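You operate a simulated robot arm through the tools that you are given. There is no shell and no other tool. Be economical: measure what you need, move in short steps, check, and stop when the job is done.

You run a simulated robot arm. Do the job below in one go: nothing can be reset, and whatever is moved stays where it is left.

JOB
Take the dirty cassette out of hatch two and run the unit fan to blow the duct through.
Fine: isolate first; cassette into the used pocket; hatch latched before the isolator goes on. Where these are worked on the way, their far stop is far enough and under half their travel is too little: hatch two.

Only the result counts: the job must be done as asked and must still hold three seconds after the hand-in. Knocking over, shifting, dropping, spilling or breaking anything else fails it.

ROBOT AND FRAMES
A 7-joint arm with a two-finger parallel gripper on a trunk, on a base that drives. Base frame: it is fixed to the floor where the robot stands at the start and does not move with it; the origin is under the middle of the robot, x ahead of it, y to its left, z up. Units: mm, degrees, N and s.
With the tool pointing down near the work surface it reaches from about 200 to 560 mm from the robot's upright axis, wherever it stands. Its first joint turns from -143.0 to 143.0 degrees. Places, roughly: filter cassette [750, 1250, 500]; green start button [600, 0, 700]; hatch latch two [800, 700, 1000]; hatch two [800, 800, 1100]; unit fan switch box [600, 0, 700]; unit isolator [600, 0, 800]; used pocket of the rack [700, 1100, 500]. Payload 3 kg.
The tool frame sits at the grasp point between the pads (the TCP): z along the fingers, y along the line on which they close. The tips reach 30 mm beyond it. Largest opening 94 mm; finger width 28, thickness 10; the body of the gripper, 50 by 96 mm, starts 55 mm behind the TCP.
Orientation is that of the tool frame in the base frame, as a unit quaternion [x, y, z, w]. With the fingers straight down and closing along the base's y, the tool's x points along the base's -x, its y along +y and its z along -z.

CONTROLS
- The arm moves only by the tool arm_command. Its argument "moves" is text: rows parted by semicolons, each of 7 numbers parted by spaces: the shift along the tool's x, y, z in units of 500 mm (1.0 is 500 mm), then the turn, a rotation vector about the tool's x, y, z in units of 120 degrees (1.0 is 120 degrees), then the opening in per cent of the stroke, from 0 (shut) to 100 (fully open). In form: dx dy dz wx wy wz grip; .... A call has 1 to 20 rows; each row is the pose to reach, as a shift and turn from the pose commanded when the call began, along the tool's axes at that moment. A call with a number of a shift or a turn outside -1 to 1 is refused whole. Rows are played at 5 a second. More than 50 mm and 8.6 degrees between two rows, or a gripper value outside its range, and nothing of the call is played. Where a pose cannot be reached the arm comes as near as it can. A force on the tool above 90 N (or 10 N above the force at the start of the call, whichever is more), or a blocked arm, ends the call early, and 0.2 s more pass. Each finger travels about 45 mm/s and halts on what it meets, pressing with about 24 N; the grip force reading is that of the motor and also rises with nothing between the fingers. The clock runs only during rows and for 0.2 s after the last one: add rows that repeat a pose to give the fingers time. The reply holds the time, the measured pose of the TCP, the force on the tool along the base axes, the opening and the grip force, in the units named above and with some noise, with the torque about the TCP (base axes, N m) and any sound that the robot's microphone picked up.
- Cameras (640 x 400 px; columns grow to the right, rows downward): "scene" is now at [39.9, 195.9, 1741.4]; the picture's right is [0.54, -0.84, 0.00], its down [-0.64, -0.41, -0.65] and it looks along [0.55, 0.35, -0.76] (base axes); focal length 288 px, centre (320, 200). "wrist" rides on the gripper at [76, 14, -102] in the tool frame; the picture's right is [-0.18, 0.98, 0.00], its down [-0.75, -0.14, -0.64] and it looks along [-0.63, -0.12, 0.77] (tool axes); focal length 243 px, centre (320, 200). There is no depth. A picture from a camera that has moved, and an enlarged one, comes with that camera's place and axes in the base frame and with its lens. The place of the scene camera against the robot may be out by one fixed shift of up to 25 mm in any direction.
- camera(camera): a new picture of that camera. No time passes.
- slide_trunk(by): slides the trunk up (or, below 0, down) by that many mm; the arm and the scene camera ride with it, the base frame stays. It gives what a move gives, with no picture.
- base_move(legs): drives the robot by 1 to 6 legs, each [ahead, left, turn to the left] in mm, mm and degrees, along the robot's own axes; the way and the turn of a leg run together, so that a leg with both is an arc; at most 1500 mm and 180 degrees a leg. The arm and the cameras ride along, it lands a little off, and it stops where it bumps. It gives what a move gives.
- aim_head(pan, tilt): turns the head with the scene camera to pan (to the left, within 143 degrees either way) and tilt (down, from -29 to 69), counted from straight ahead of the robot. It gives what a move gives.
- enlarge(camera, box): a new picture of the part [left, top, right, bottom] of that camera's present view, enlarged. No time passes.
- finish_job(): hands the job in; it is judged then, once.

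Go step by step. Nothing tells you exact positions but the pictures and the camera data: compare them with the known pose of the tool, close in by small moves and look again before you grip or let go. The budget is 120 turns and 98 pictures, counting those below and the enlarged ones. Unless the task says otherwise, let go and move clear before handing in, and close with one line.

The tools are called as a command line: name --argument value ..., lists and objects as JSON in quotes. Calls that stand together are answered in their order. arm_command: Moves the arm, as the interface text tells. Its arguments: {"type":"object","properties":{"moves":{"type":"string"}},"required":["moves"]} The other tools are called the same way: slide_trunk (by) slides the trunk up or down; base_move (legs) drives the base; aim_head (pan, tilt) turns the head that bears the scene camera; camera (camera) takes a picture; enlarge (camera, box) takes an enlarged picture of a part of a camera's view; finish_job () hands the job in.

At the start:

```text
clock: 0.0
position: [302.7, 484.4, 1197.0]
orientation: [0.001, 1.0, -0.001, -0.001]
force: [0.5, 1.0, 0.6]
ft_torque: [0.05, 0.0, 0.02]
grip_width: 94.1
finger_force: 0.1
trunk travel left (down, up): [-175.0, 215.0]
robot x, y, heading: [1.7, 1.3, -0.1]
head pan, tilt: [32.9, 49.1]
```

scene: 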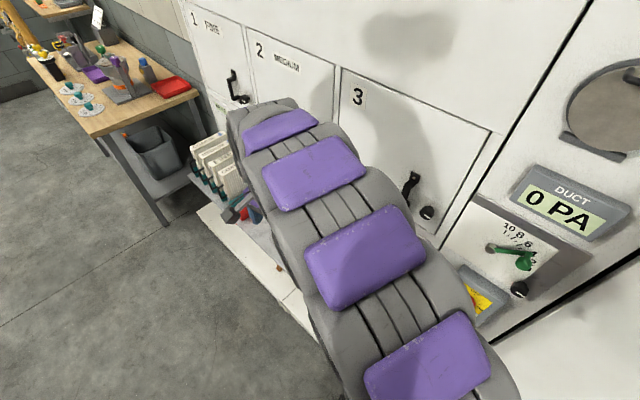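
wrist: 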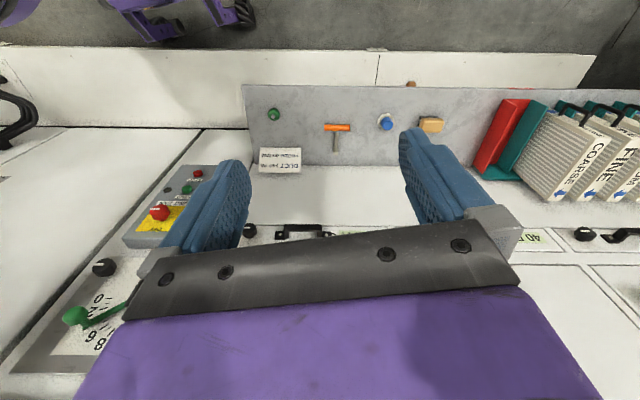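

I see a wall of hatches 1–3 on the unit, a duct gauge, a switch box and a rack of cassettes at the left. First I look around with the head to place the isolator, fan box, hatch two and the rack.

aim_head --pan 0 --tilt 45

camera --camera "scene"

aim_head --pan 60 --tilt 35

camera --camera "scene"

```text
clock: 1.0
position: [303.2, 477.9, 1198.9]
orientation: [0.001, 1.0, 0.001, 0.0]
force: [-0.2, 0.2, -0.9]
ft_torque: [0.01, 0.01, 0.0]
grip_width: 94.1
finger_force: 0.0
trunk travel left (down, up): [-175.0, 215.0]
robot x, y, heading: [-1.0, 2.8, -0.0]
head pan, tilt: [0.0, 45.0]
```

```text
95 pictures are left
camera scene: at [55.8, 150.8, 1747.5], right [0.0, -1.0, 0.0], down [-0.71, 0.0, -0.71], along [0.71, 0.0, -0.71], focal length 288 px, centre (320, 200)
```

scene: 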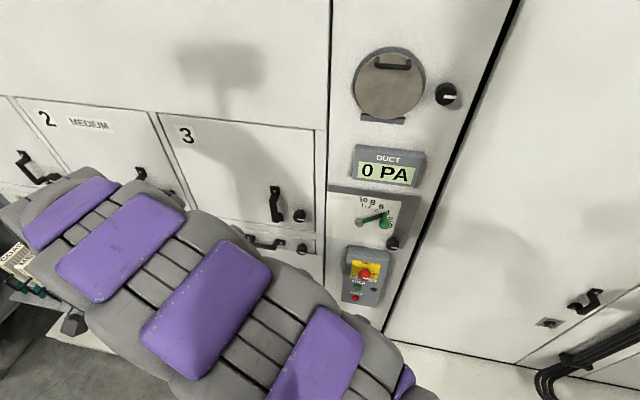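

```text
clock: 2.3
position: [303.3, 479.0, 1199.9]
orientation: [0.0, 1.0, 0.001, 0.0]
force: [-0.3, 0.4, -0.1]
ft_torque: [-0.04, 0.02, -0.01]
grip_width: 94.1
finger_force: 0.0
trunk travel left (down, up): [-175.0, 215.0]
robot x, y, heading: [0.3, 0.7, 0.0]
head pan, tilt: [60.0, 35.0]
```

```text
94 pictures are left
camera scene: at [18.6, 226.3, 1762.1], right [0.87, -0.5, 0.0], down [-0.29, -0.5, -0.82], along [0.41, 0.71, -0.58], focal length 288 px, centre (320, 200)
```

scene: 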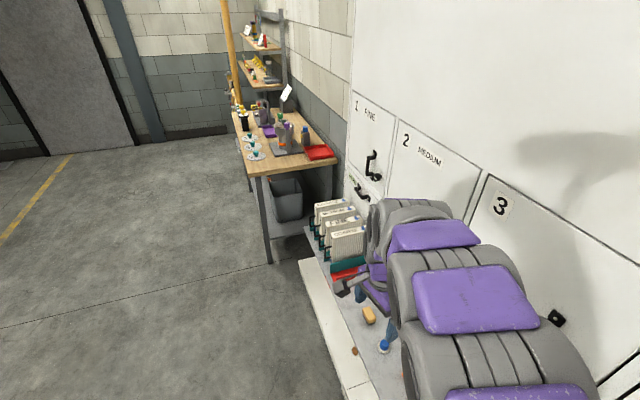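

The gauge panel lies ahead, with what looks like an isolator (green handle, scale?) and a switch box. I enlarge these.

aim_head --pan 0 --tilt 45

enlarge --camera "scene" --box '[320, 180, 420, 310]'

enlarge --camera "scene" --box '[0, 90, 340, 260]'

enlarge --camera "wrist" --box '[240, 60, 640, 260]'

enlarge --camera "wrist" --box '[40, 140, 300, 380]'

```text
clock: 3.6
position: [303.0, 480.5, 1199.6]
orientation: [0.0, 1.0, 0.001, 0.0]
force: [0.7, 1.2, -0.1]
ft_torque: [0.0, 0.05, 0.02]
grip_width: 94.1
finger_force: 0.2
trunk travel left (down, up): [-175.0, 215.0]
robot x, y, heading: [-0.1, -0.6, 0.0]
head pan, tilt: [0.0, 45.0]
```

```text
3.08 times, centred on (370, 245) of scene
camera zoom: at [55.8, 150.1, 1747.5], right [0.0, -1.0, 0.0], down [-0.71, 0.0, -0.71], along [0.71, 0.0, -0.71], focal length 888 px, centre (166, 62)
```

zoom: 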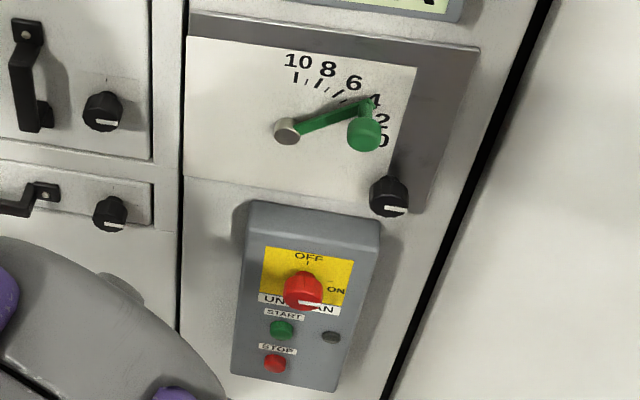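

```text
1.88 times, centred on (170, 175) of scene
camera zoom: at [55.8, 150.1, 1747.5], right [0.0, -1.0, 0.0], down [-0.71, 0.0, -0.71], along [0.71, 0.0, -0.71], focal length 543 px, centre (602, 247)
```

zoom: 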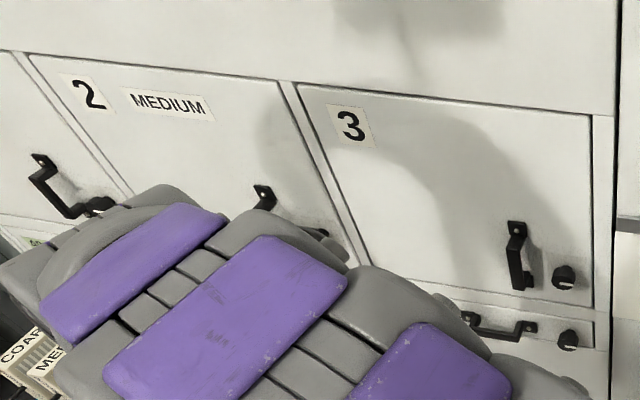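

```text
1.60 times, centred on (440, 160) of wrist
camera zoom: at [227.0, 492.7, 1303.2], right [0.18, 0.98, 0.0], down [0.75, -0.14, 0.64], along [0.63, -0.12, -0.77], focal length 388 px, centre (128, 264)
```

zoom: 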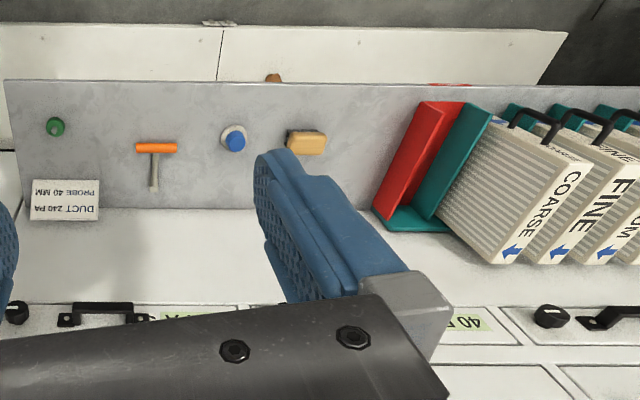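

```text
1.67 times, centred on (170, 260) of wrist
camera zoom: at [227.0, 492.7, 1303.2], right [0.18, 0.98, 0.0], down [0.75, -0.14, 0.64], along [0.63, -0.12, -0.77], focal length 404 px, centre (570, 100)
```

zoom: 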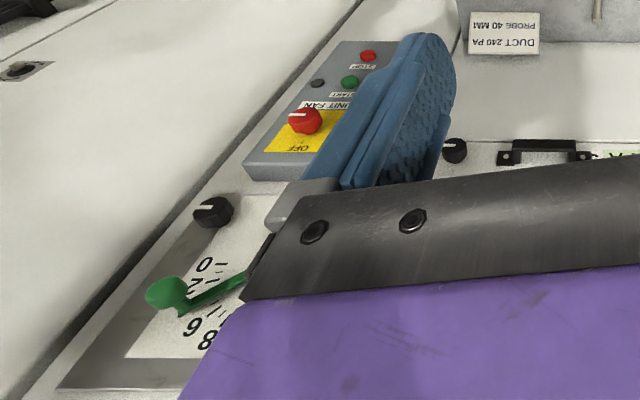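

The wall is upright but turned about 12°, and the isolator's red knob points at ON, at about (590, -13, 818). I swing the arm in front of it and bring the tool level.

arm_command --moves "-0.0143 -0.0571 0.0286 0 -0.0536 0 100;-0.0286 -0.1143 0.0571 0 -0.1071 0 100;-0.0429 -0.1714 0.0857 0 -0.1607 0 100;-0.0571 -0.2286 0.1143 0 -0.2143 0 100;-0.0714 -0.2857 0.1429 0 -0.2679 0 100;-0.0857 -0.3429 0.1714 0 -0.3214 0 100;-0.1 -0.4 0.2 0 -0.375 0 100;-0.1143 -0.4571 0.2286 0 -0.4286 0 100;-0.1286 -0.5143 0.2571 0 -0.4821 0 100;-0.1429 -0.5714 0.2857 0 -0.5357 0 100;-0.1571 -0.6286 0.3143 0 -0.5893 0 100;-0.1714 -0.6857 0.3429 0 -0.6429 0 100;-0.1857 -0.7429 0.3714 0 -0.6964 0 100;-0.2 -0.8 0.4 0 -0.75 0 100;-0.2 -0.8 0.4 0 -0.75 0 100"

camera --camera "scene"

camera --camera "wrist"

```text
clock: 5.0
position: [357.3, 264.0, 1081.9]
orientation: [0.145, 0.965, 0.018, 0.217]
force: [0.7, 0.0, -0.6]
ft_torque: [-0.03, -0.01, 0.02]
grip_width: 94.0
finger_force: 0.0
out of reach, approached as far as the arm can: row 7
trunk travel left (down, up): [-175.0, 215.0]
robot x, y, heading: [-3.1, 4.7, 0.0]
head pan, tilt: [0.0, 45.0]
stopped in row 7: the arm was blocked; the commanded pose is now the measured one
```

```text
89 pictures are left
camera scene: at [55.8, 146.2, 1747.8], right [0.0, -1.0, 0.0], down [-0.71, 0.0, -0.71], along [0.71, 0.0, -0.71], focal length 288 px, centre (320, 200)
```

scene: 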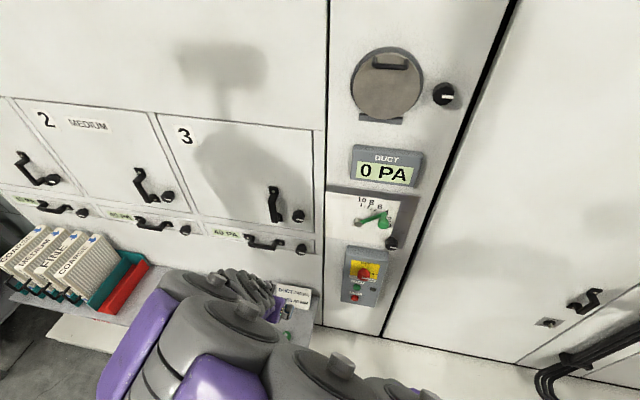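

```text
88 pictures are left
camera wrist: at [252.3, 302.8, 1146.2], right [0.43, 0.89, 0.17], down [0.34, -0.33, 0.88], along [0.84, -0.32, -0.44], focal length 243 px, centre (320, 200)
```

wrist: 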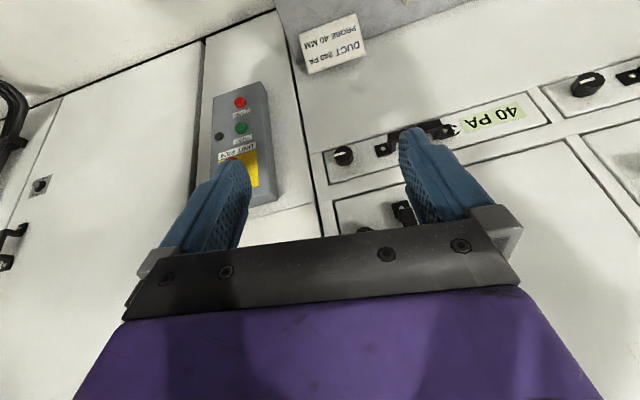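

The arm stopped as it was cramped. I look at how the arm stands before going on.

aim_head --pan -10 --tilt 69

camera --camera "scene"

```text
clock: 5.9
position: [358.2, 264.2, 1081.3]
orientation: [0.145, 0.965, 0.015, 0.218]
force: [-0.2, 0.4, 0.3]
ft_torque: [0.01, 0.03, 0.01]
grip_width: 94.1
finger_force: 0.0
trunk travel left (down, up): [-175.0, 215.0]
robot x, y, heading: [3.6, -2.2, -0.2]
head pan, tilt: [-10.0, 68.8]
```

```text
87 pictures are left
camera scene: at [29.2, 138.9, 1718.9], right [-0.17, -0.98, 0.0], down [-0.92, 0.16, -0.36], along [0.36, -0.07, -0.93], focal length 288 px, centre (320, 200)
```

scene: 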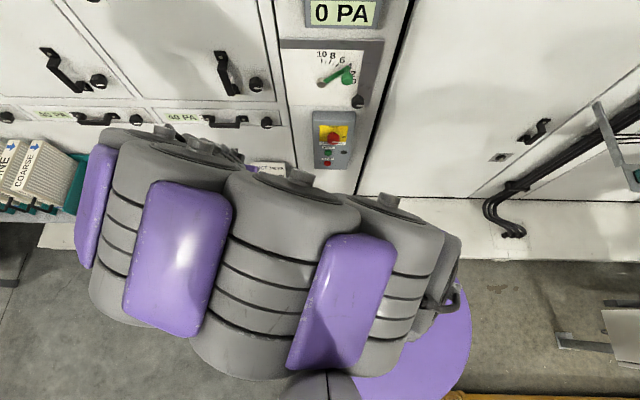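

The arm is bulky and its wrist follows the swing. I let the tool yaw along with the arm while swinging further to the front.

arm_command --moves "-0.0237 -0.058 0.0403 0.0233 0 0.0503 100;-0.0473 -0.116 0.0807 0.0467 0 0.1007 100;-0.071 -0.174 0.121 0.07 0 0.151 100;-0.0947 -0.232 0.1613 0.0933 0 0.2013 100;-0.1183 -0.29 0.2017 0.1167 0 0.2517 100;-0.142 -0.348 0.242 0.14 0 0.302 100;-0.142 -0.348 0.242 0.14 0 0.302 100"

camera --camera "scene"

```text
clock: 7.5
position: [421.6, 74.9, 987.7]
orientation: [0.464, 0.865, -0.056, 0.181]
force: [-0.5, 0.0, 0.0]
ft_torque: [0.0, 0.02, 0.01]
grip_width: 94.1
finger_force: 0.0
trunk travel left (down, up): [-175.0, 215.0]
robot x, y, heading: [-3.4, 0.8, 0.3]
head pan, tilt: [-10.0, 68.8]
```

```text
86 pictures are left
camera scene: at [29.8, 136.8, 1719.0], right [-0.17, -0.98, 0.0], down [-0.92, 0.16, -0.36], along [0.36, -0.06, -0.93], focal length 288 px, centre (320, 200)
```

scene: 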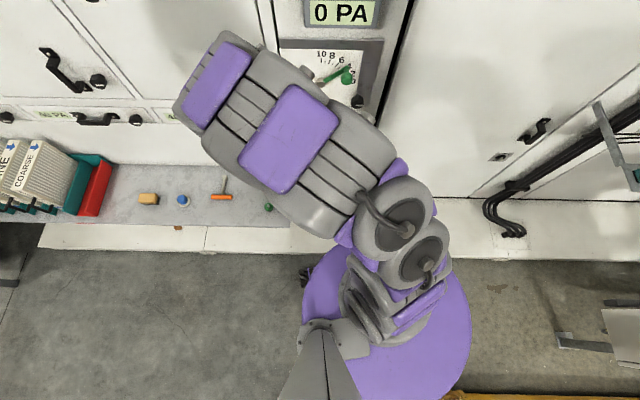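

That worked. I back the base a little to give the arm room, then pitch the tool level toward the wall.

base_move --legs '[[-130, 0, 0]]'

arm_command --moves "0 0 0 -0.0435 -0.0414 0 100;0 0 0 -0.087 -0.0828 0 100;0 0 0 -0.1305 -0.1242 0 100;0 0 0 -0.174 -0.1656 0 100;0 0 0 -0.2175 -0.207 0 100;0 0 0 -0.261 -0.2484 0 100;0 0 0 -0.3045 -0.2898 0 100;0 0 0 -0.348 -0.3312 0 100;0 0 0 -0.3915 -0.3726 0 100;0 0 0 -0.435 -0.414 0 100;0 0 0 -0.435 -0.414 0 100"

camera --camera "wrist"

camera --camera "scene"

```text
clock: 8.8
position: [293.0, 73.2, 988.4]
orientation: [0.464, 0.865, -0.056, 0.182]
force: [0.6, -0.3, 0.1]
ft_torque: [-0.02, -0.01, -0.02]
grip_width: 93.9
finger_force: 0.1
trunk travel left (down, up): [-175.0, 215.0]
robot x, y, heading: [-126.8, -1.7, -0.0]
head pan, tilt: [-10.0, 68.8]
```

```text
clock: 11.2
position: [294.6, 81.2, 974.3]
orientation: [0.275, 0.649, 0.136, 0.696]
force: [-0.8, 0.0, -0.4]
ft_torque: [0.02, -0.01, 0.0]
grip_width: 94.1
finger_force: 0.1
out of reach, approached as far as the arm can: row 2, 3, 4, 5, 6, 7, 8, 9, 10, 11
trunk travel left (down, up): [-175.0, 215.0]
robot x, y, heading: [-127.3, 1.6, 0.1]
head pan, tilt: [-10.0, 68.8]
```

```text
85 pictures are left
camera wrist: at [206.4, 155.6, 918.8], right [0.14, 0.7, 0.7], down [-0.74, -0.39, 0.54], along [0.65, -0.6, 0.46], focal length 243 px, centre (320, 200)
```

wrist: 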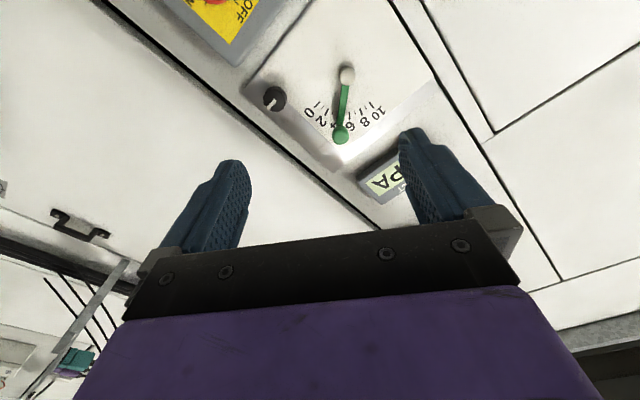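

```text
84 pictures are left
camera scene: at [-100.2, 141.1, 1718.7], right [-0.17, -0.98, 0.0], down [-0.92, 0.16, -0.36], along [0.36, -0.07, -0.93], focal length 288 px, centre (320, 200)
```

scene: 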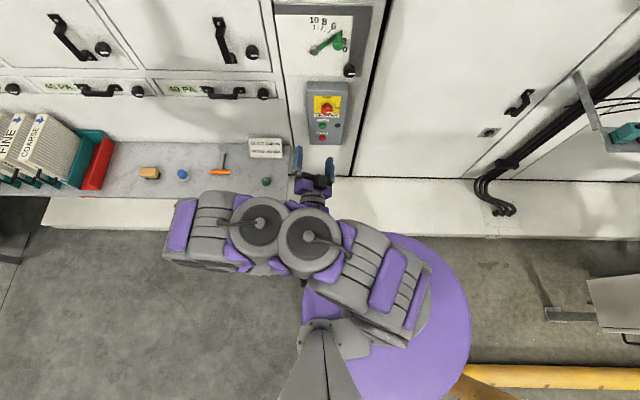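

The tool is level and square to the wall. I move toward the isolator and look.

arm_command --moves "0.0336 -0.0322 0.0606 0 0 0 100;0.0672 -0.0644 0.1212 0 0 0 100;0.1008 -0.0966 0.1818 0 0 0 100;0.1344 -0.1288 0.2424 0 0 0 100;0.168 -0.161 0.303 0 0 0 100;0.168 -0.161 0.303 0 0 0 100"

camera --camera "wrist"

camera --camera "scene"

```text
clock: 12.6
position: [439.2, 29.1, 860.8]
orientation: [0.276, 0.649, 0.134, 0.696]
force: [0.4, -0.8, -0.3]
ft_torque: [-0.04, 0.01, -0.03]
grip_width: 93.9
finger_force: 0.1
trunk travel left (down, up): [-175.0, 215.0]
robot x, y, heading: [-127.7, 1.3, 0.0]
head pan, tilt: [-10.0, 68.8]
```

```text
83 pictures are left
camera wrist: at [351.3, 104.9, 804.7], right [0.14, 0.7, 0.7], down [-0.74, -0.39, 0.54], along [0.65, -0.6, 0.46], focal length 243 px, centre (320, 200)
```

wrist: 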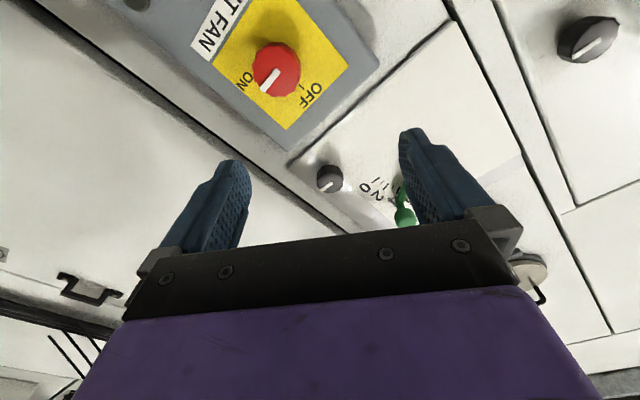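

```text
82 pictures are left
camera scene: at [-97.9, 136.5, 1719.0], right [-0.17, -0.98, 0.0], down [-0.92, 0.16, -0.36], along [0.35, -0.06, -0.93], focal length 288 px, centre (320, 200)
```

scene: 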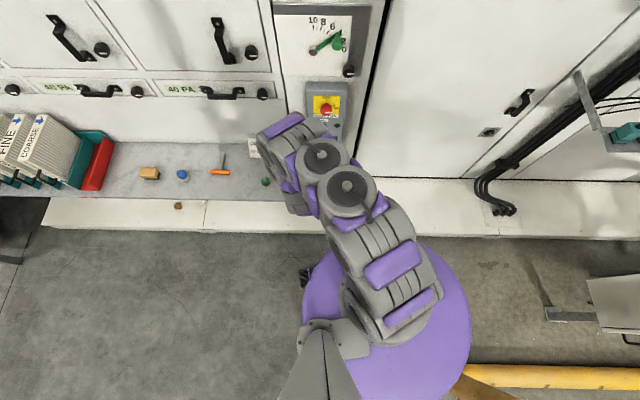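

Two wrist views agree: the knob front is at (588, -14, 816). I test in free air whether the wrist can turn −90° about the tool axis from here.

arm_command --moves "0 0 0 0 0 -0.07 100;0 0 0 0 0 -0.14 100;0 0 0 0 0 -0.21 100;0 0 0 0 0 -0.28 100;0 0 0 0 0 -0.35 100;0 0 0 0 0 -0.42 100;0 0 0 0 0 -0.49 100;0 0 0 0 0 -0.56 100;0 0 0 0 0 -0.63 100;0 0 0 0 0 -0.7 100;0 0 0 0 0 -0.77 100;0 0 0 0 0 -0.77 100"

camera --camera "wrist"

```text
clock: 15.2
position: [439.3, 28.3, 858.7]
orientation: [-0.279, 0.648, -0.409, 0.578]
force: [-0.1, -0.4, 0.1]
ft_torque: [-0.03, 0.03, -0.02]
grip_width: 94.0
finger_force: 0.0
trunk travel left (down, up): [-175.0, 215.0]
robot x, y, heading: [-129.3, -4.1, -0.0]
head pan, tilt: [-10.0, 68.8]
```

```text
81 pictures are left
camera wrist: at [327.7, -5.5, 807.4], right [0.14, 0.65, -0.74], down [-0.51, 0.69, 0.51], along [0.85, 0.31, 0.43], focal length 243 px, centre (320, 200)
```

wrist: 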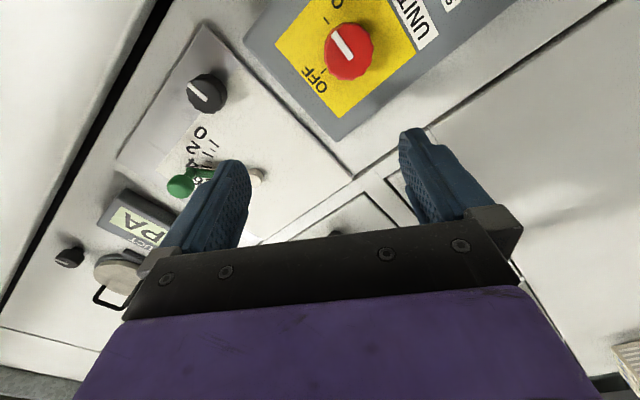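

The full turn is free, and I read the pointer at ON. I turn back and approach to a standoff in front of the knob.

arm_command --moves "0 0 0 0 0 0.07 100;0 0 0 0 0 0.14 100;0 0 0 0 0 0.21 100;0 0 0 0 0 0.28 100;0 0 0 0 0 0.35 100;0 0 0 0 0 0.42 100;0 0 0 0 0 0.49 100;0 0 0 0 0 0.56 100;0 0 0 0 0 0.63 100;0 0 0 0 0 0.7 100;0 0 0 0 0 0.77 100;0 0 0 0 0 0.77 100"

arm_command --moves "0.02 -0.0223 0.063 0 0 0 100;0.04 -0.0447 0.126 0 0 0 100;0.06 -0.067 0.189 0 0 0 100;0.06 -0.067 0.189 0 0 0 100"

camera --camera "wrist"

```text
clock: 17.8
position: [439.5, 29.1, 859.6]
orientation: [0.276, 0.649, 0.135, 0.696]
force: [0.6, -0.2, -0.2]
ft_torque: [-0.02, -0.02, -0.02]
grip_width: 93.9
finger_force: 0.0
trunk travel left (down, up): [-175.0, 215.0]
robot x, y, heading: [-133.7, -1.3, 0.1]
head pan, tilt: [-10.0, 68.8]
```

```text
clock: 18.8
position: [531.3, -0.3, 815.4]
orientation: [0.275, 0.649, 0.136, 0.696]
force: [-0.3, 0.3, 0.0]
ft_torque: [-0.01, -0.03, -0.02]
grip_width: 94.1
finger_force: 0.2
trunk travel left (down, up): [-175.0, 215.0]
robot x, y, heading: [-128.4, -0.8, -0.2]
head pan, tilt: [-10.0, 68.8]
```

```text
80 pictures are left
camera wrist: at [441.6, 74.6, 761.2], right [0.14, 0.7, 0.7], down [-0.74, -0.39, 0.54], along [0.65, -0.6, 0.46], focal length 243 px, centre (320, 200)
```

wrist: 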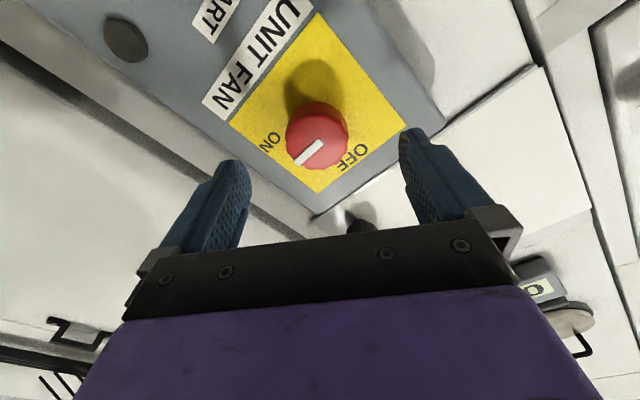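

The knob is centred between the fingers. I advance 50 mm and close on it.

arm_command --moves "-0.001 -0.001 0.034 0 0 0 100;-0.002 -0.002 0.068 0 0 0 100;-0.003 -0.003 0.102 0 0 0 100;-0.003 -0.003 0.102 0 0 0 0;-0.003 -0.003 0.102 0 0 0 0;-0.003 -0.003 0.102 0 0 0 0;-0.003 -0.003 0.102 0 0 0 0;-0.003 -0.003 0.102 0 0 0 0"

camera --camera "wrist"

```text
clock: 20.6
position: [580.7, -13.8, 817.8]
orientation: [0.276, 0.649, 0.136, 0.696]
force: [4.5, 2.4, 3.4]
ft_torque: [0.04, 0.3, 0.25]
grip_width: 44.3
finger_force: 45.1
trunk travel left (down, up): [-175.0, 215.0]
robot x, y, heading: [-131.1, 1.4, 0.2]
head pan, tilt: [-10.0, 68.8]
```

```text
79 pictures are left
camera wrist: at [491.6, 61.2, 761.8], right [0.14, 0.7, 0.7], down [-0.74, -0.39, 0.54], along [0.65, -0.6, 0.46], focal length 243 px, centre (320, 200)
```

wrist: 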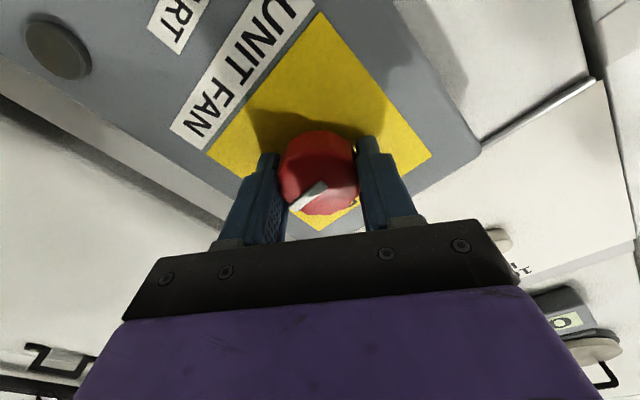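

Gripped at 44 mm. I turn it 90° counterclockwise to OFF.

arm_command --moves "0 0 0 0 0 -0.06 0;0 0 0 0 0 -0.12 0;0 0 0 0 0 -0.18 0;0 0 0 0 0 -0.24 0;0 0 0 0 0 -0.3 0;0 0 0 0 0 -0.36 0;0 0 0 0 0 -0.42 0;0 0 0 0 0 -0.48 0;0 0 0 0 0 -0.54 0;0 0 0 0 0 -0.6 0;0 0 0 0 0 -0.66 0;0 0 0 0 0 -0.72 0;0 0 0 0 0 -0.76 0;0 0 0 0 0 -0.76 0"

camera --camera "wrist"

```text
clock: 23.6
position: [579.9, -12.2, 815.2]
orientation: [-0.272, 0.652, -0.402, 0.582]
force: [16.2, 18.7, -7.9]
ft_torque: [0.38, 0.57, 0.54]
grip_width: 43.4
finger_force: 45.7
trunk travel left (down, up): [-175.0, 215.0]
robot x, y, heading: [-127.9, 0.4, -0.2]
head pan, tilt: [-10.0, 68.8]
```

```text
78 pictures are left
camera wrist: at [468.2, -46.3, 762.5], right [0.14, 0.67, -0.73], down [-0.51, 0.68, 0.52], along [0.85, 0.3, 0.44], focal length 243 px, centre (320, 200)
```

wrist: 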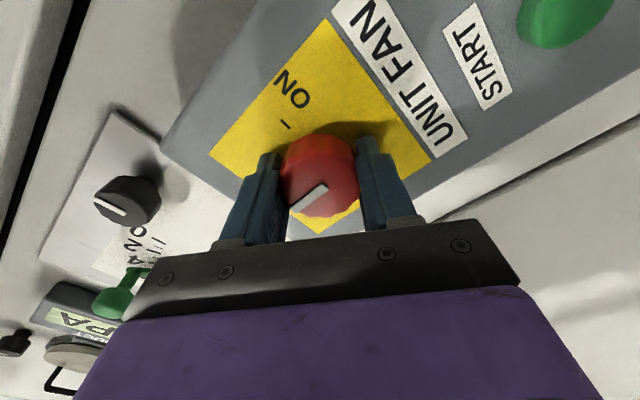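

The knob turned with the gripper. I let go, back off and check.

arm_command --moves "0 0 0 0 0 0 100;0 0 0 0 0 0 100;0 0 0 0 0 0 100;0 0 0 0 0 0 100;0 0 -0.06 0 0 0 100;0 0 -0.12 0 0 0 100;0 0 -0.18 0 0 0 100;0 0 -0.24 0 0 0 100;0 0 -0.24 0 0 0 100"

camera --camera "wrist"

aim_head --pan 35 --tilt 45

camera --camera "scene"

```text
clock: 25.6
position: [460.4, 10.6, 816.9]
orientation: [-0.272, 0.651, -0.402, 0.583]
force: [-0.4, 0.2, -0.6]
ft_torque: [-0.01, -0.01, -0.01]
grip_width: 94.0
finger_force: 0.0
trunk travel left (down, up): [-175.0, 215.0]
robot x, y, heading: [-129.9, -3.1, 0.0]
head pan, tilt: [-10.0, 68.8]
```

```text
77 pictures are left
camera wrist: at [350.4, -22.1, 763.6], right [0.15, 0.67, -0.73], down [-0.51, 0.68, 0.52], along [0.85, 0.3, 0.44], focal length 243 px, centre (320, 200)
```

wrist: 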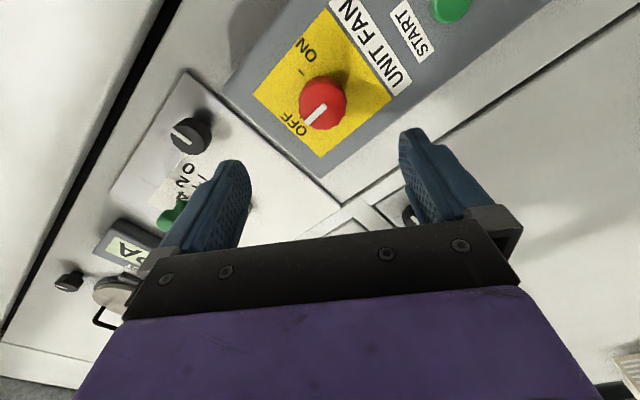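

```text
clock: 26.7
position: [462.2, 11.5, 816.5]
orientation: [-0.271, 0.651, -0.403, 0.583]
force: [0.3, -0.8, 0.5]
ft_torque: [0.02, -0.04, 0.01]
grip_width: 94.0
finger_force: 0.1
trunk travel left (down, up): [-175.0, 215.0]
robot x, y, heading: [-128.4, 5.6, -0.2]
head pan, tilt: [35.0, 45.0]
```

```text
76 pictures are left
camera scene: at [-85.9, 193.0, 1747.7], right [0.57, -0.82, 0.0], down [-0.58, -0.41, -0.7], along [0.58, 0.4, -0.71], focal length 288 px, centre (320, 200)
```

scene: 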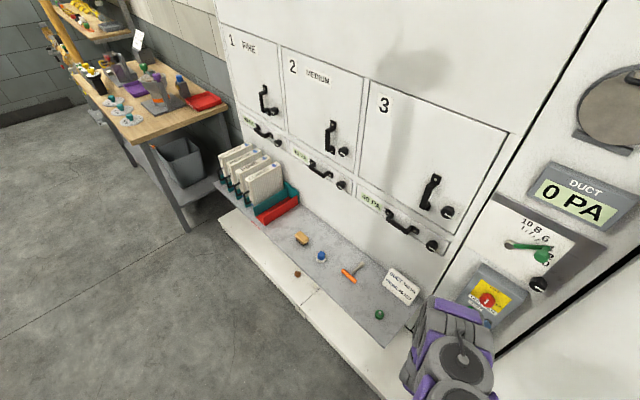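

The isolator is OFF. Now I look closely at hatch two and the rack.

enlarge --camera "scene" --box '[270, 40, 390, 200]'

enlarge --camera "scene" --box '[200, 120, 360, 240]'

```text
2.50 times, centred on (330, 120) of scene
camera zoom: at [-85.9, 193.0, 1747.7], right [0.57, -0.82, 0.0], down [-0.58, -0.41, -0.7], along [0.58, 0.4, -0.71], focal length 721 px, centre (295, 400)
```

zoom: 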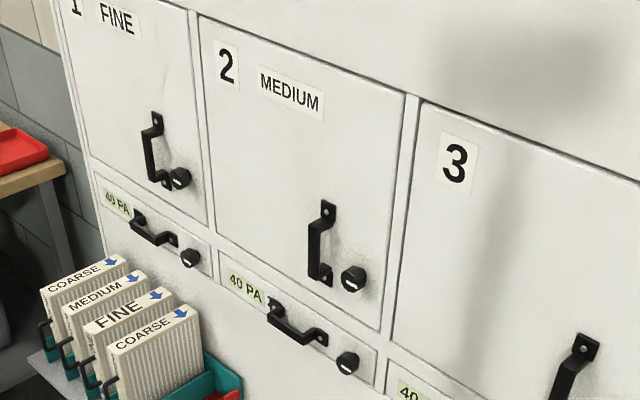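

```text
3.33 times, centred on (280, 180) of scene
camera zoom: at [-85.9, 193.0, 1747.7], right [0.57, -0.82, 0.0], down [-0.58, -0.41, -0.7], along [0.58, 0.4, -0.71], focal length 962 px, centre (453, 267)
```

zoom: 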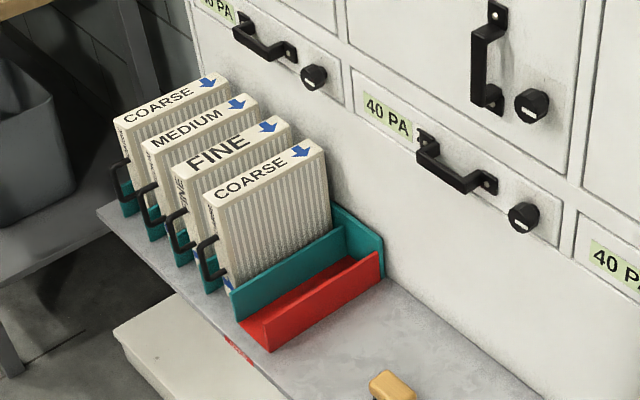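

Latch two works out to about (728, 646, 1085). Hatch two spans y 600–1018 with its hinge apparently on the left, and the used pocket is the red one at the end of the rack. I drive along the wall to it and raise the trunk.

base_move --legs '[[125, 650, 0]]'

slide_trunk --by 205

camera --camera "wrist"

camera --camera "scene"

```text
clock: 30.3
position: [587.3, 652.6, 817.0]
orientation: [-0.268, 0.653, -0.403, 0.583]
force: [0.3, 0.4, -0.8]
ft_torque: [-0.03, 0.0, 0.0]
grip_width: 93.8
finger_force: 0.2
trunk travel left (down, up): [-175.0, 215.0]
robot x, y, heading: [-3.3, 649.8, -0.4]
head pan, tilt: [35.0, 45.0]
```

```text
clock: 32.5
position: [587.4, 658.5, 1021.1]
orientation: [-0.271, 0.651, -0.404, 0.583]
force: [-0.4, -0.3, 0.0]
ft_torque: [0.0, -0.02, 0.0]
grip_width: 94.1
finger_force: 0.0
trunk travel left (down, up): [-380.0, 10.0]
robot x, y, heading: [-4.3, 652.2, -0.0]
head pan, tilt: [35.0, 45.0]
```

```text
73 pictures are left
camera wrist: at [475.1, 624.9, 969.2], right [0.15, 0.67, -0.73], down [-0.51, 0.68, 0.52], along [0.85, 0.29, 0.45], focal length 243 px, centre (320, 200)
```

wrist: 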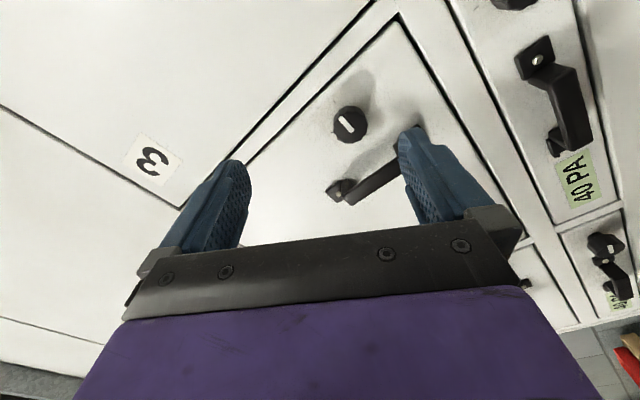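

```text
72 pictures are left
camera scene: at [41.0, 842.4, 1952.6], right [0.57, -0.82, 0.0], down [-0.58, -0.4, -0.7], along [0.58, 0.4, -0.71], focal length 288 px, centre (320, 200)
```

scene: 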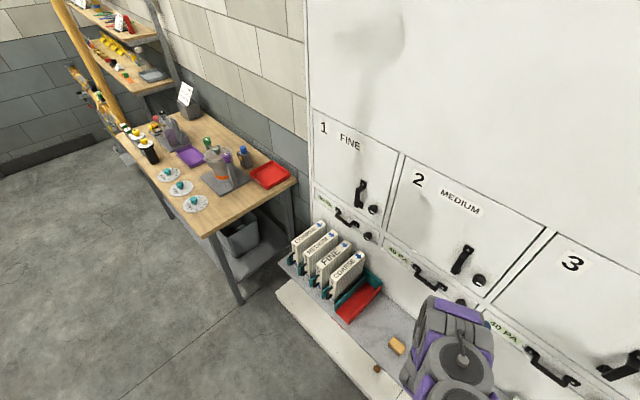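

A better fit with the wrist view puts latch two at about (790, 673, 1029), with its mark horizontal. I roll the tool so the fingers close vertically and move to a standoff.

arm_command --moves "-0.026 0.0122 0.0475 0 0 -0.067 100;-0.052 0.0245 0.095 0 0 -0.134 100;-0.078 0.0367 0.1425 0 0 -0.201 100;-0.104 0.049 0.19 0 0 -0.268 100;-0.104 0.049 0.19 0 0 -0.268 100"

camera --camera "wrist"

```text
clock: 33.8
position: [691.8, 692.8, 1031.4]
orientation: [-0.44, 0.551, -0.55, 0.447]
force: [0.2, -0.2, 0.5]
ft_torque: [-0.01, 0.01, -0.01]
grip_width: 93.8
finger_force: 0.1
trunk travel left (down, up): [-380.0, 10.0]
robot x, y, heading: [-5.6, 645.0, -0.2]
head pan, tilt: [35.0, 45.0]
```

```text
71 pictures are left
camera wrist: at [576.4, 641.2, 1016.0], right [0.05, 0.19, -0.98], down [-0.47, 0.87, 0.14], along [0.88, 0.45, 0.13], focal length 243 px, centre (320, 200)
```

wrist: 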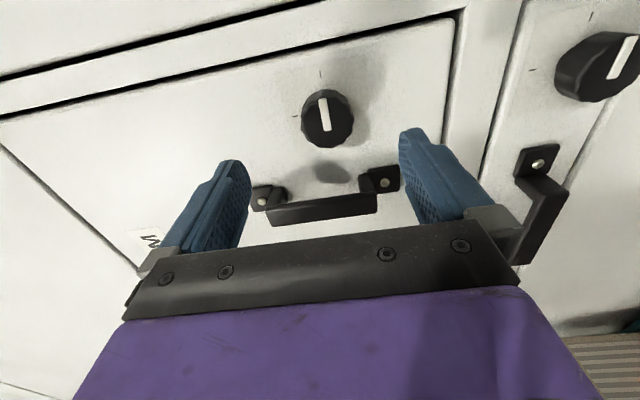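

Marks show the latch now points right, with the other tick straight up, so it needs a 90° counterclockwise turn. I test that roll in free air.

arm_command --moves "0 0 0 0 0 -0.07 100;0 0 0 0 0 -0.14 100;0 0 0 0 0 -0.21 100;0 0 0 0 0 -0.28 100;0 0 0 0 0 -0.35 100;0 0 0 0 0 -0.42 100;0 0 0 0 0 -0.49 100;0 0 0 0 0 -0.56 100;0 0 0 0 0 -0.63 100;0 0 0 0 0 -0.7 100;0 0 0 0 0 -0.75 100;0 0 0 0 0 -0.75 100"

```text
clock: 36.4
position: [691.9, 692.0, 1030.0]
orientation: [0.701, -0.078, 0.705, 0.072]
force: [-0.2, -0.2, -0.2]
ft_torque: [0.01, 0.02, 0.0]
grip_width: 93.9
finger_force: 0.1
trunk travel left (down, up): [-380.0, 10.0]
robot x, y, heading: [-5.4, 650.0, -0.4]
head pan, tilt: [35.0, 45.0]
```

The roll is available. I turn back, advance onto the latch knob at (783, 673, 1028) and grip it.

arm_command --moves "0 0 0 0 0 0.07 100;0 0 0 0 0 0.14 100;0 0 0 0 0 0.21 100;0 0 0 0 0 0.28 100;0 0 0 0 0 0.35 100;0 0 0 0 0 0.42 100;0 0 0 0 0 0.49 100;0 0 0 0 0 0.56 100;0 0 0 0 0 0.63 100;0 0 0 0 0 0.7 100;0 0 0 0 0 0.75 100;0 0 0 0 0 0.75 100"

arm_command --moves "0 0.0017 0.04 0 0 0 100;0 0.0035 0.08 0 0 0 100;0 0.0052 0.125 0 0 0 100;0 0.007 0.17 0 0 0 100;0 0.007 0.17 0 0 0 0;0 0.007 0.17 0 0 0 0;0 0.007 0.17 0 0 0 0;0 0.007 0.17 0 0 0 0;0 0.007 0.17 0 0 0 0"

camera --camera "wrist"

```text
clock: 39.0
position: [691.0, 692.5, 1030.8]
orientation: [-0.439, 0.552, -0.55, 0.448]
force: [0.4, 0.0, 0.7]
ft_torque: [0.0, 0.01, 0.01]
grip_width: 94.0
finger_force: 0.0
trunk travel left (down, up): [-380.0, 10.0]
robot x, y, heading: [0.6, 651.7, -0.4]
head pan, tilt: [35.0, 45.0]
```

```text
clock: 40.8
position: [764.9, 677.1, 1025.7]
orientation: [-0.445, 0.552, -0.545, 0.448]
force: [-42.3, 12.5, 7.7]
ft_torque: [-0.82, -0.32, 0.3]
grip_width: 41.0
finger_force: 23.7
trunk travel left (down, up): [-380.0, 10.0]
robot x, y, heading: [-6.4, 651.0, -0.1]
head pan, tilt: [35.0, 45.0]
stopped in row 9: the force on the tool passed its limit at 96 N (the readings are from after the stop); the commanded pose is now the measured one
```

```text
70 pictures are left
camera wrist: at [650.0, 624.3, 1011.5], right [0.03, 0.19, -0.98], down [-0.47, 0.87, 0.15], along [0.88, 0.46, 0.12], focal length 243 px, centre (320, 200)
```

wrist: 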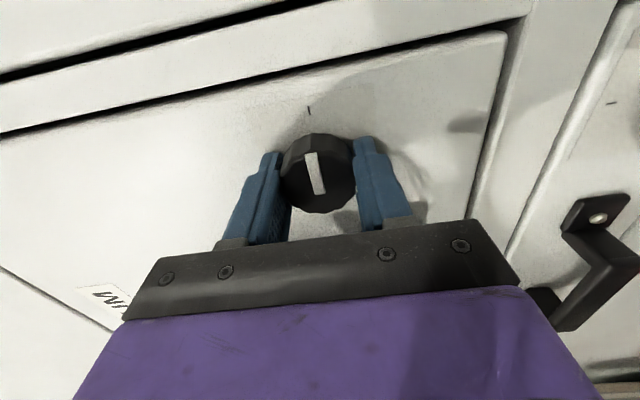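

Gripped at 41 mm, but the tips press on the door. I back off a few millimetres to ease it, then turn −90°.

arm_command --moves "0 0 -0.008 0 0 0 0;0 0 -0.008 0 0 0 0"

arm_command --moves "0 0 0 0 0 -0.06 0;0 0 0 0 0 -0.12 0;0 0 0 0 0 -0.18 0;0 0 0 0 0 -0.24 0;0 0 0 0 0 -0.3 0;0 0 0 0 0 -0.36 0;0 0 0 0 0 -0.42 0;0 0 0 0 0 -0.48 0;0 0 0 0 0 -0.54 0;0 0 0 0 0 -0.6 0;0 0 0 0 0 -0.66 0;0 0 0 0 0 -0.72 0;0 0 0 0 0 -0.76 0;0 0 0 0 0 -0.76 0"

camera --camera "wrist"

```text
clock: 41.4
position: [765.7, 677.3, 1025.7]
orientation: [-0.444, 0.552, -0.545, 0.448]
force: [-26.9, 14.9, 4.3]
ft_torque: [-0.61, -0.78, 1.93]
grip_width: 40.8
finger_force: 45.2
trunk travel left (down, up): [-380.0, 10.0]
robot x, y, heading: [-3.0, 652.5, -0.1]
head pan, tilt: [35.0, 45.0]
```

```text
clock: 44.4
position: [758.5, 676.4, 1027.3]
orientation: [0.712, -0.067, 0.694, 0.076]
force: [8.3, 20.4, -45.1]
ft_torque: [0.02, 0.33, -1.07]
grip_width: 38.7
finger_force: 44.7
out of reach, approached as far as the arm can: row 13, 14
trunk travel left (down, up): [-380.0, 10.0]
robot x, y, heading: [-5.4, 651.1, -0.5]
head pan, tilt: [35.0, 45.0]
```

```text
69 pictures are left
camera wrist: at [658.0, 683.5, 1105.8], right [-0.2, -0.96, -0.17], down [-0.62, 0.26, -0.74], along [0.76, -0.04, -0.65], focal length 243 px, centre (320, 200)
```

wrist: 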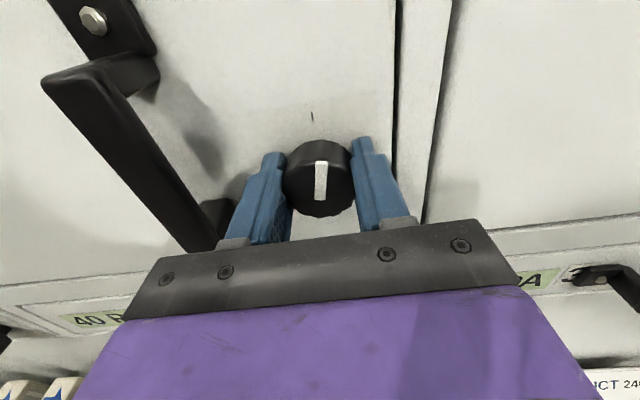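

The latch pointer now lies on the upper tick. I release with a small opening and back straight off.

arm_command --moves "0 0 0 0 0 0 62;0 0 0 0 0 0 62;0 0 0 0 0 0 62;0 0 -0.05 0 0 0 62;0 0 -0.1 0 0 0 62;0 0 -0.15 0 0 0 62;0 0 -0.2 0 0 0 62;0 0 -0.24 0 0 0 62;0 0 -0.24 0 0 0 62"

camera --camera "wrist"

camera --camera "scene"

```text
clock: 46.4
position: [639.9, 698.4, 1035.0]
orientation: [0.706, -0.068, 0.701, 0.074]
force: [21.9, 37.2, -2.1]
ft_torque: [0.31, -0.21, 0.64]
grip_width: 80.8
finger_force: 20.2
trunk travel left (down, up): [-380.0, 10.0]
robot x, y, heading: [-5.0, 650.8, -0.5]
head pan, tilt: [35.0, 45.0]
```

```text
68 pictures are left
camera wrist: at [537.4, 706.8, 1113.2], right [-0.2, -0.96, -0.17], down [-0.61, 0.26, -0.75], along [0.77, -0.04, -0.64], focal length 243 px, centre (320, 200)
```

wrist: 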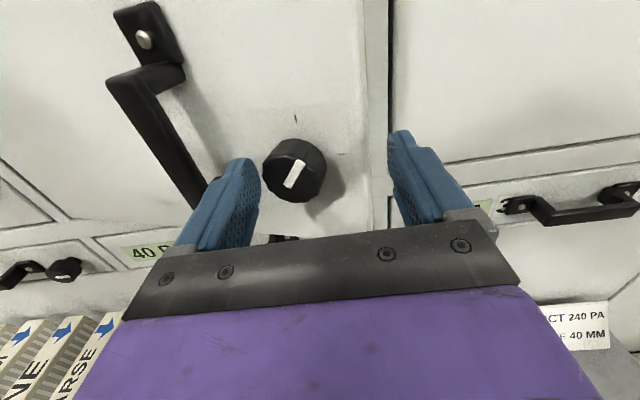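

```text
67 pictures are left
camera scene: at [46.2, 863.2, 1950.3], right [0.57, -0.82, 0.01], down [-0.59, -0.41, -0.7], along [0.58, 0.39, -0.72], focal length 288 px, centre (320, 200)
```

scene: 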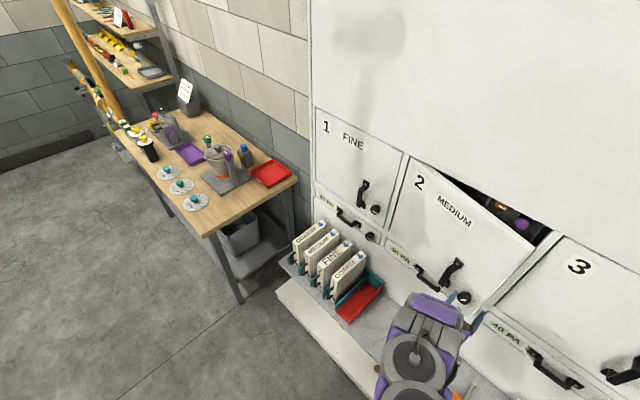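

The hatch came open with the retreating gripper, and something still presses on a finger. I look closer before moving.

enlarge --camera "wrist" --box '[100, 90, 460, 290]'

enlarge --camera "scene" --box '[380, 230, 560, 350]'

```text
1.78 times, centred on (280, 190) of wrist
camera zoom: at [537.4, 706.8, 1113.2], right [-0.2, -0.96, -0.17], down [-0.61, 0.26, -0.75], along [0.77, -0.04, -0.64], focal length 431 px, centre (391, 218)
```

zoom: 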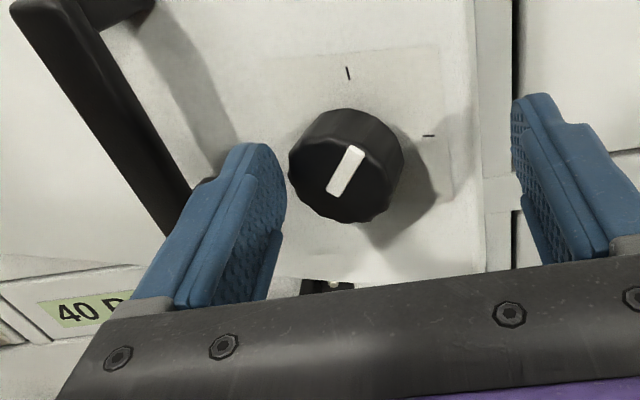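

```text
3.33 times, centred on (470, 290) of scene
camera zoom: at [46.2, 863.2, 1950.3], right [0.57, -0.82, 0.01], down [-0.59, -0.41, -0.7], along [0.58, 0.39, -0.72], focal length 962 px, centre (-180, -100)
```

zoom: 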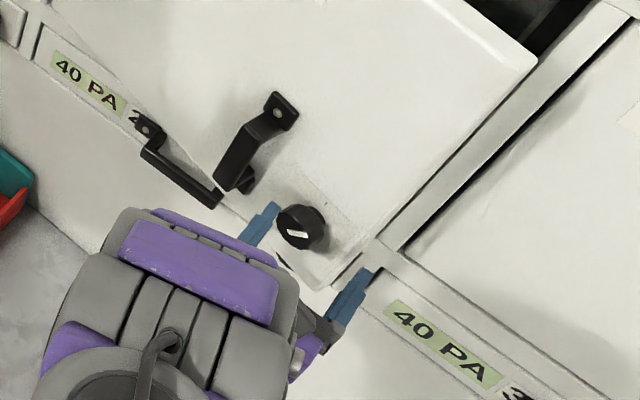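

The left finger is just riding against the knob's side. I open fully and retreat clear, leaving the hatch ajar.

arm_command --moves "0 0 0 0 0 0 100;0 0 0 0 0 0 100;0 0 -0.05 0 0 0 100;0 0 -0.1 0 0 0 100;0 0 -0.15 0 0 0 100;0 0 -0.15 0 0 0 100"

camera --camera "wrist"

camera --camera "scene"

```text
clock: 47.8
position: [564.7, 704.5, 1036.3]
orientation: [0.706, -0.072, 0.7, 0.077]
force: [0.0, -0.7, -0.5]
ft_torque: [0.01, 0.04, -0.02]
grip_width: 93.9
finger_force: 0.1
trunk travel left (down, up): [-380.0, 10.0]
robot x, y, heading: [-6.9, 647.0, -0.0]
head pan, tilt: [35.0, 45.0]
```

```text
64 pictures are left
camera wrist: at [462.4, 712.5, 1114.2], right [-0.21, -0.96, -0.18], down [-0.6, 0.27, -0.75], along [0.77, -0.05, -0.64], focal length 243 px, centre (320, 200)
```

wrist: 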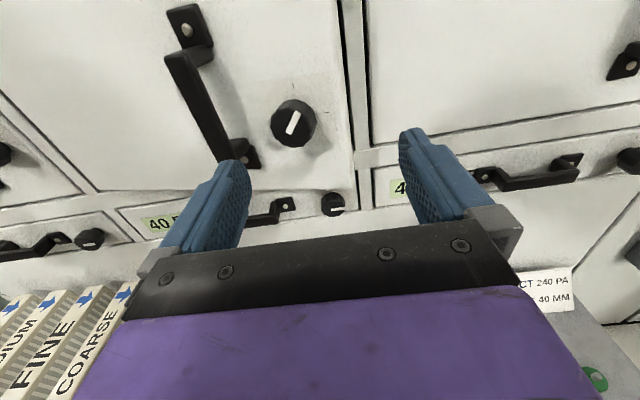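

```text
63 pictures are left
camera scene: at [39.9, 832.0, 1953.6], right [0.57, -0.82, 0.0], down [-0.58, -0.4, -0.71], along [0.58, 0.4, -0.71], focal length 288 px, centre (320, 200)
```

scene: 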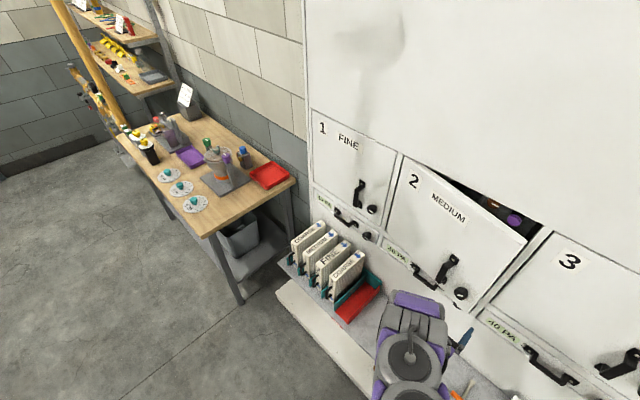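

The hatch stands about 14° ajar. I close the fingers, go round its free right edge and then sweep it open to the left from inside.

arm_command --moves "0 0.0707 0.02 0 0 0 0;0 0.141 0.04 0 0 0 0;0 0.205 0.06 0 0 0 0;0 0.212 0.1 0 0 0 0;0 0.212 0.18 0 0 0 0;0 0.205 0.264 0 0 0 0;0 0.2 0.348 0 0 0 0;0 0.2 0.348 0 0 0 0"

camera --camera "wrist"

```text
clock: 49.6
position: [714.7, 573.1, 1036.9]
orientation: [0.706, -0.072, 0.7, 0.077]
force: [-0.4, 0.7, 1.3]
ft_torque: [-0.02, 0.0, 0.04]
grip_width: 0.1
finger_force: 24.0
trunk travel left (down, up): [-380.0, 10.0]
robot x, y, heading: [-5.9, 649.2, -0.2]
head pan, tilt: [35.0, 45.0]
```

```text
62 pictures are left
camera wrist: at [612.0, 580.8, 1114.5], right [-0.21, -0.96, -0.18], down [-0.6, 0.27, -0.75], along [0.77, -0.05, -0.64], focal length 243 px, centre (320, 200)
```

wrist: 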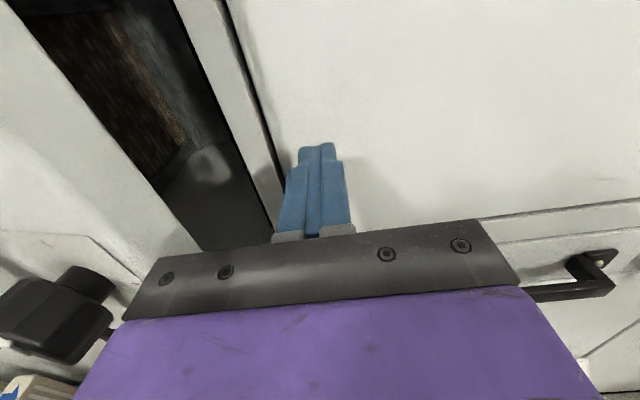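

The fingers are beside the open edge. I go slightly deeper and sweep left.

arm_command --moves "0 -0.03 0.02 0 0 0 0;0 -0.061 0.038 0 0 0 0;0 -0.118 0.056 0 0 0 0;0 -0.17 0.035 0 0 0 0;0 -0.222 0.014 0 0 0 0;0 -0.275 -0.03 0 0 0 0;0 -0.326 -0.07 0 0 0 0;0 -0.326 -0.07 0 0 0 0"

camera --camera "wrist"

camera --camera "scene"

```text
clock: 50.7
position: [737.1, 619.2, 1034.9]
orientation: [0.704, -0.094, 0.696, 0.106]
force: [-30.9, -69.4, 15.8]
ft_torque: [0.47, 0.84, 5.14]
grip_width: 0.0
finger_force: 24.2
trunk travel left (down, up): [-380.0, 10.0]
robot x, y, heading: [-3.6, 640.7, -0.6]
head pan, tilt: [35.0, 45.0]
stopped in row 5: the force on the tool passed its limit at 102 N (the readings are from after the stop); the commanded pose is now the measured one
```

```text
61 pictures are left
camera wrist: at [636.2, 635.6, 1112.9], right [-0.28, -0.95, -0.17], down [-0.59, 0.3, -0.75], along [0.76, -0.11, -0.64], focal length 243 px, centre (320, 200)
```

wrist: 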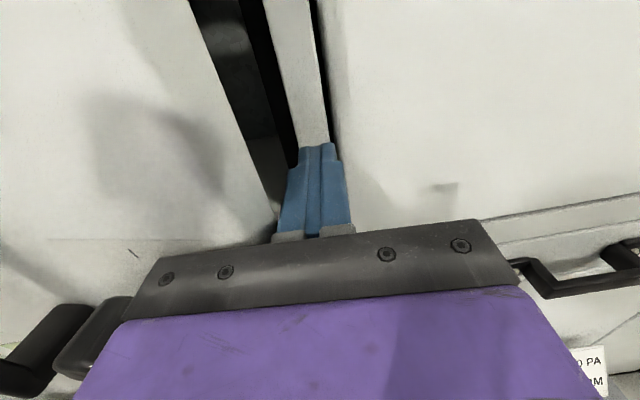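

```text
60 pictures are left
camera scene: at [34.6, 796.8, 1956.7], right [0.56, -0.83, -0.02], down [-0.58, -0.38, -0.72], along [0.58, 0.41, -0.7], focal length 288 px, centre (320, 200)
```

scene: 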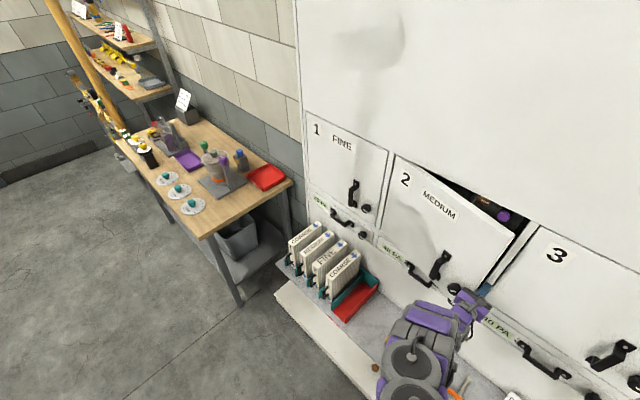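

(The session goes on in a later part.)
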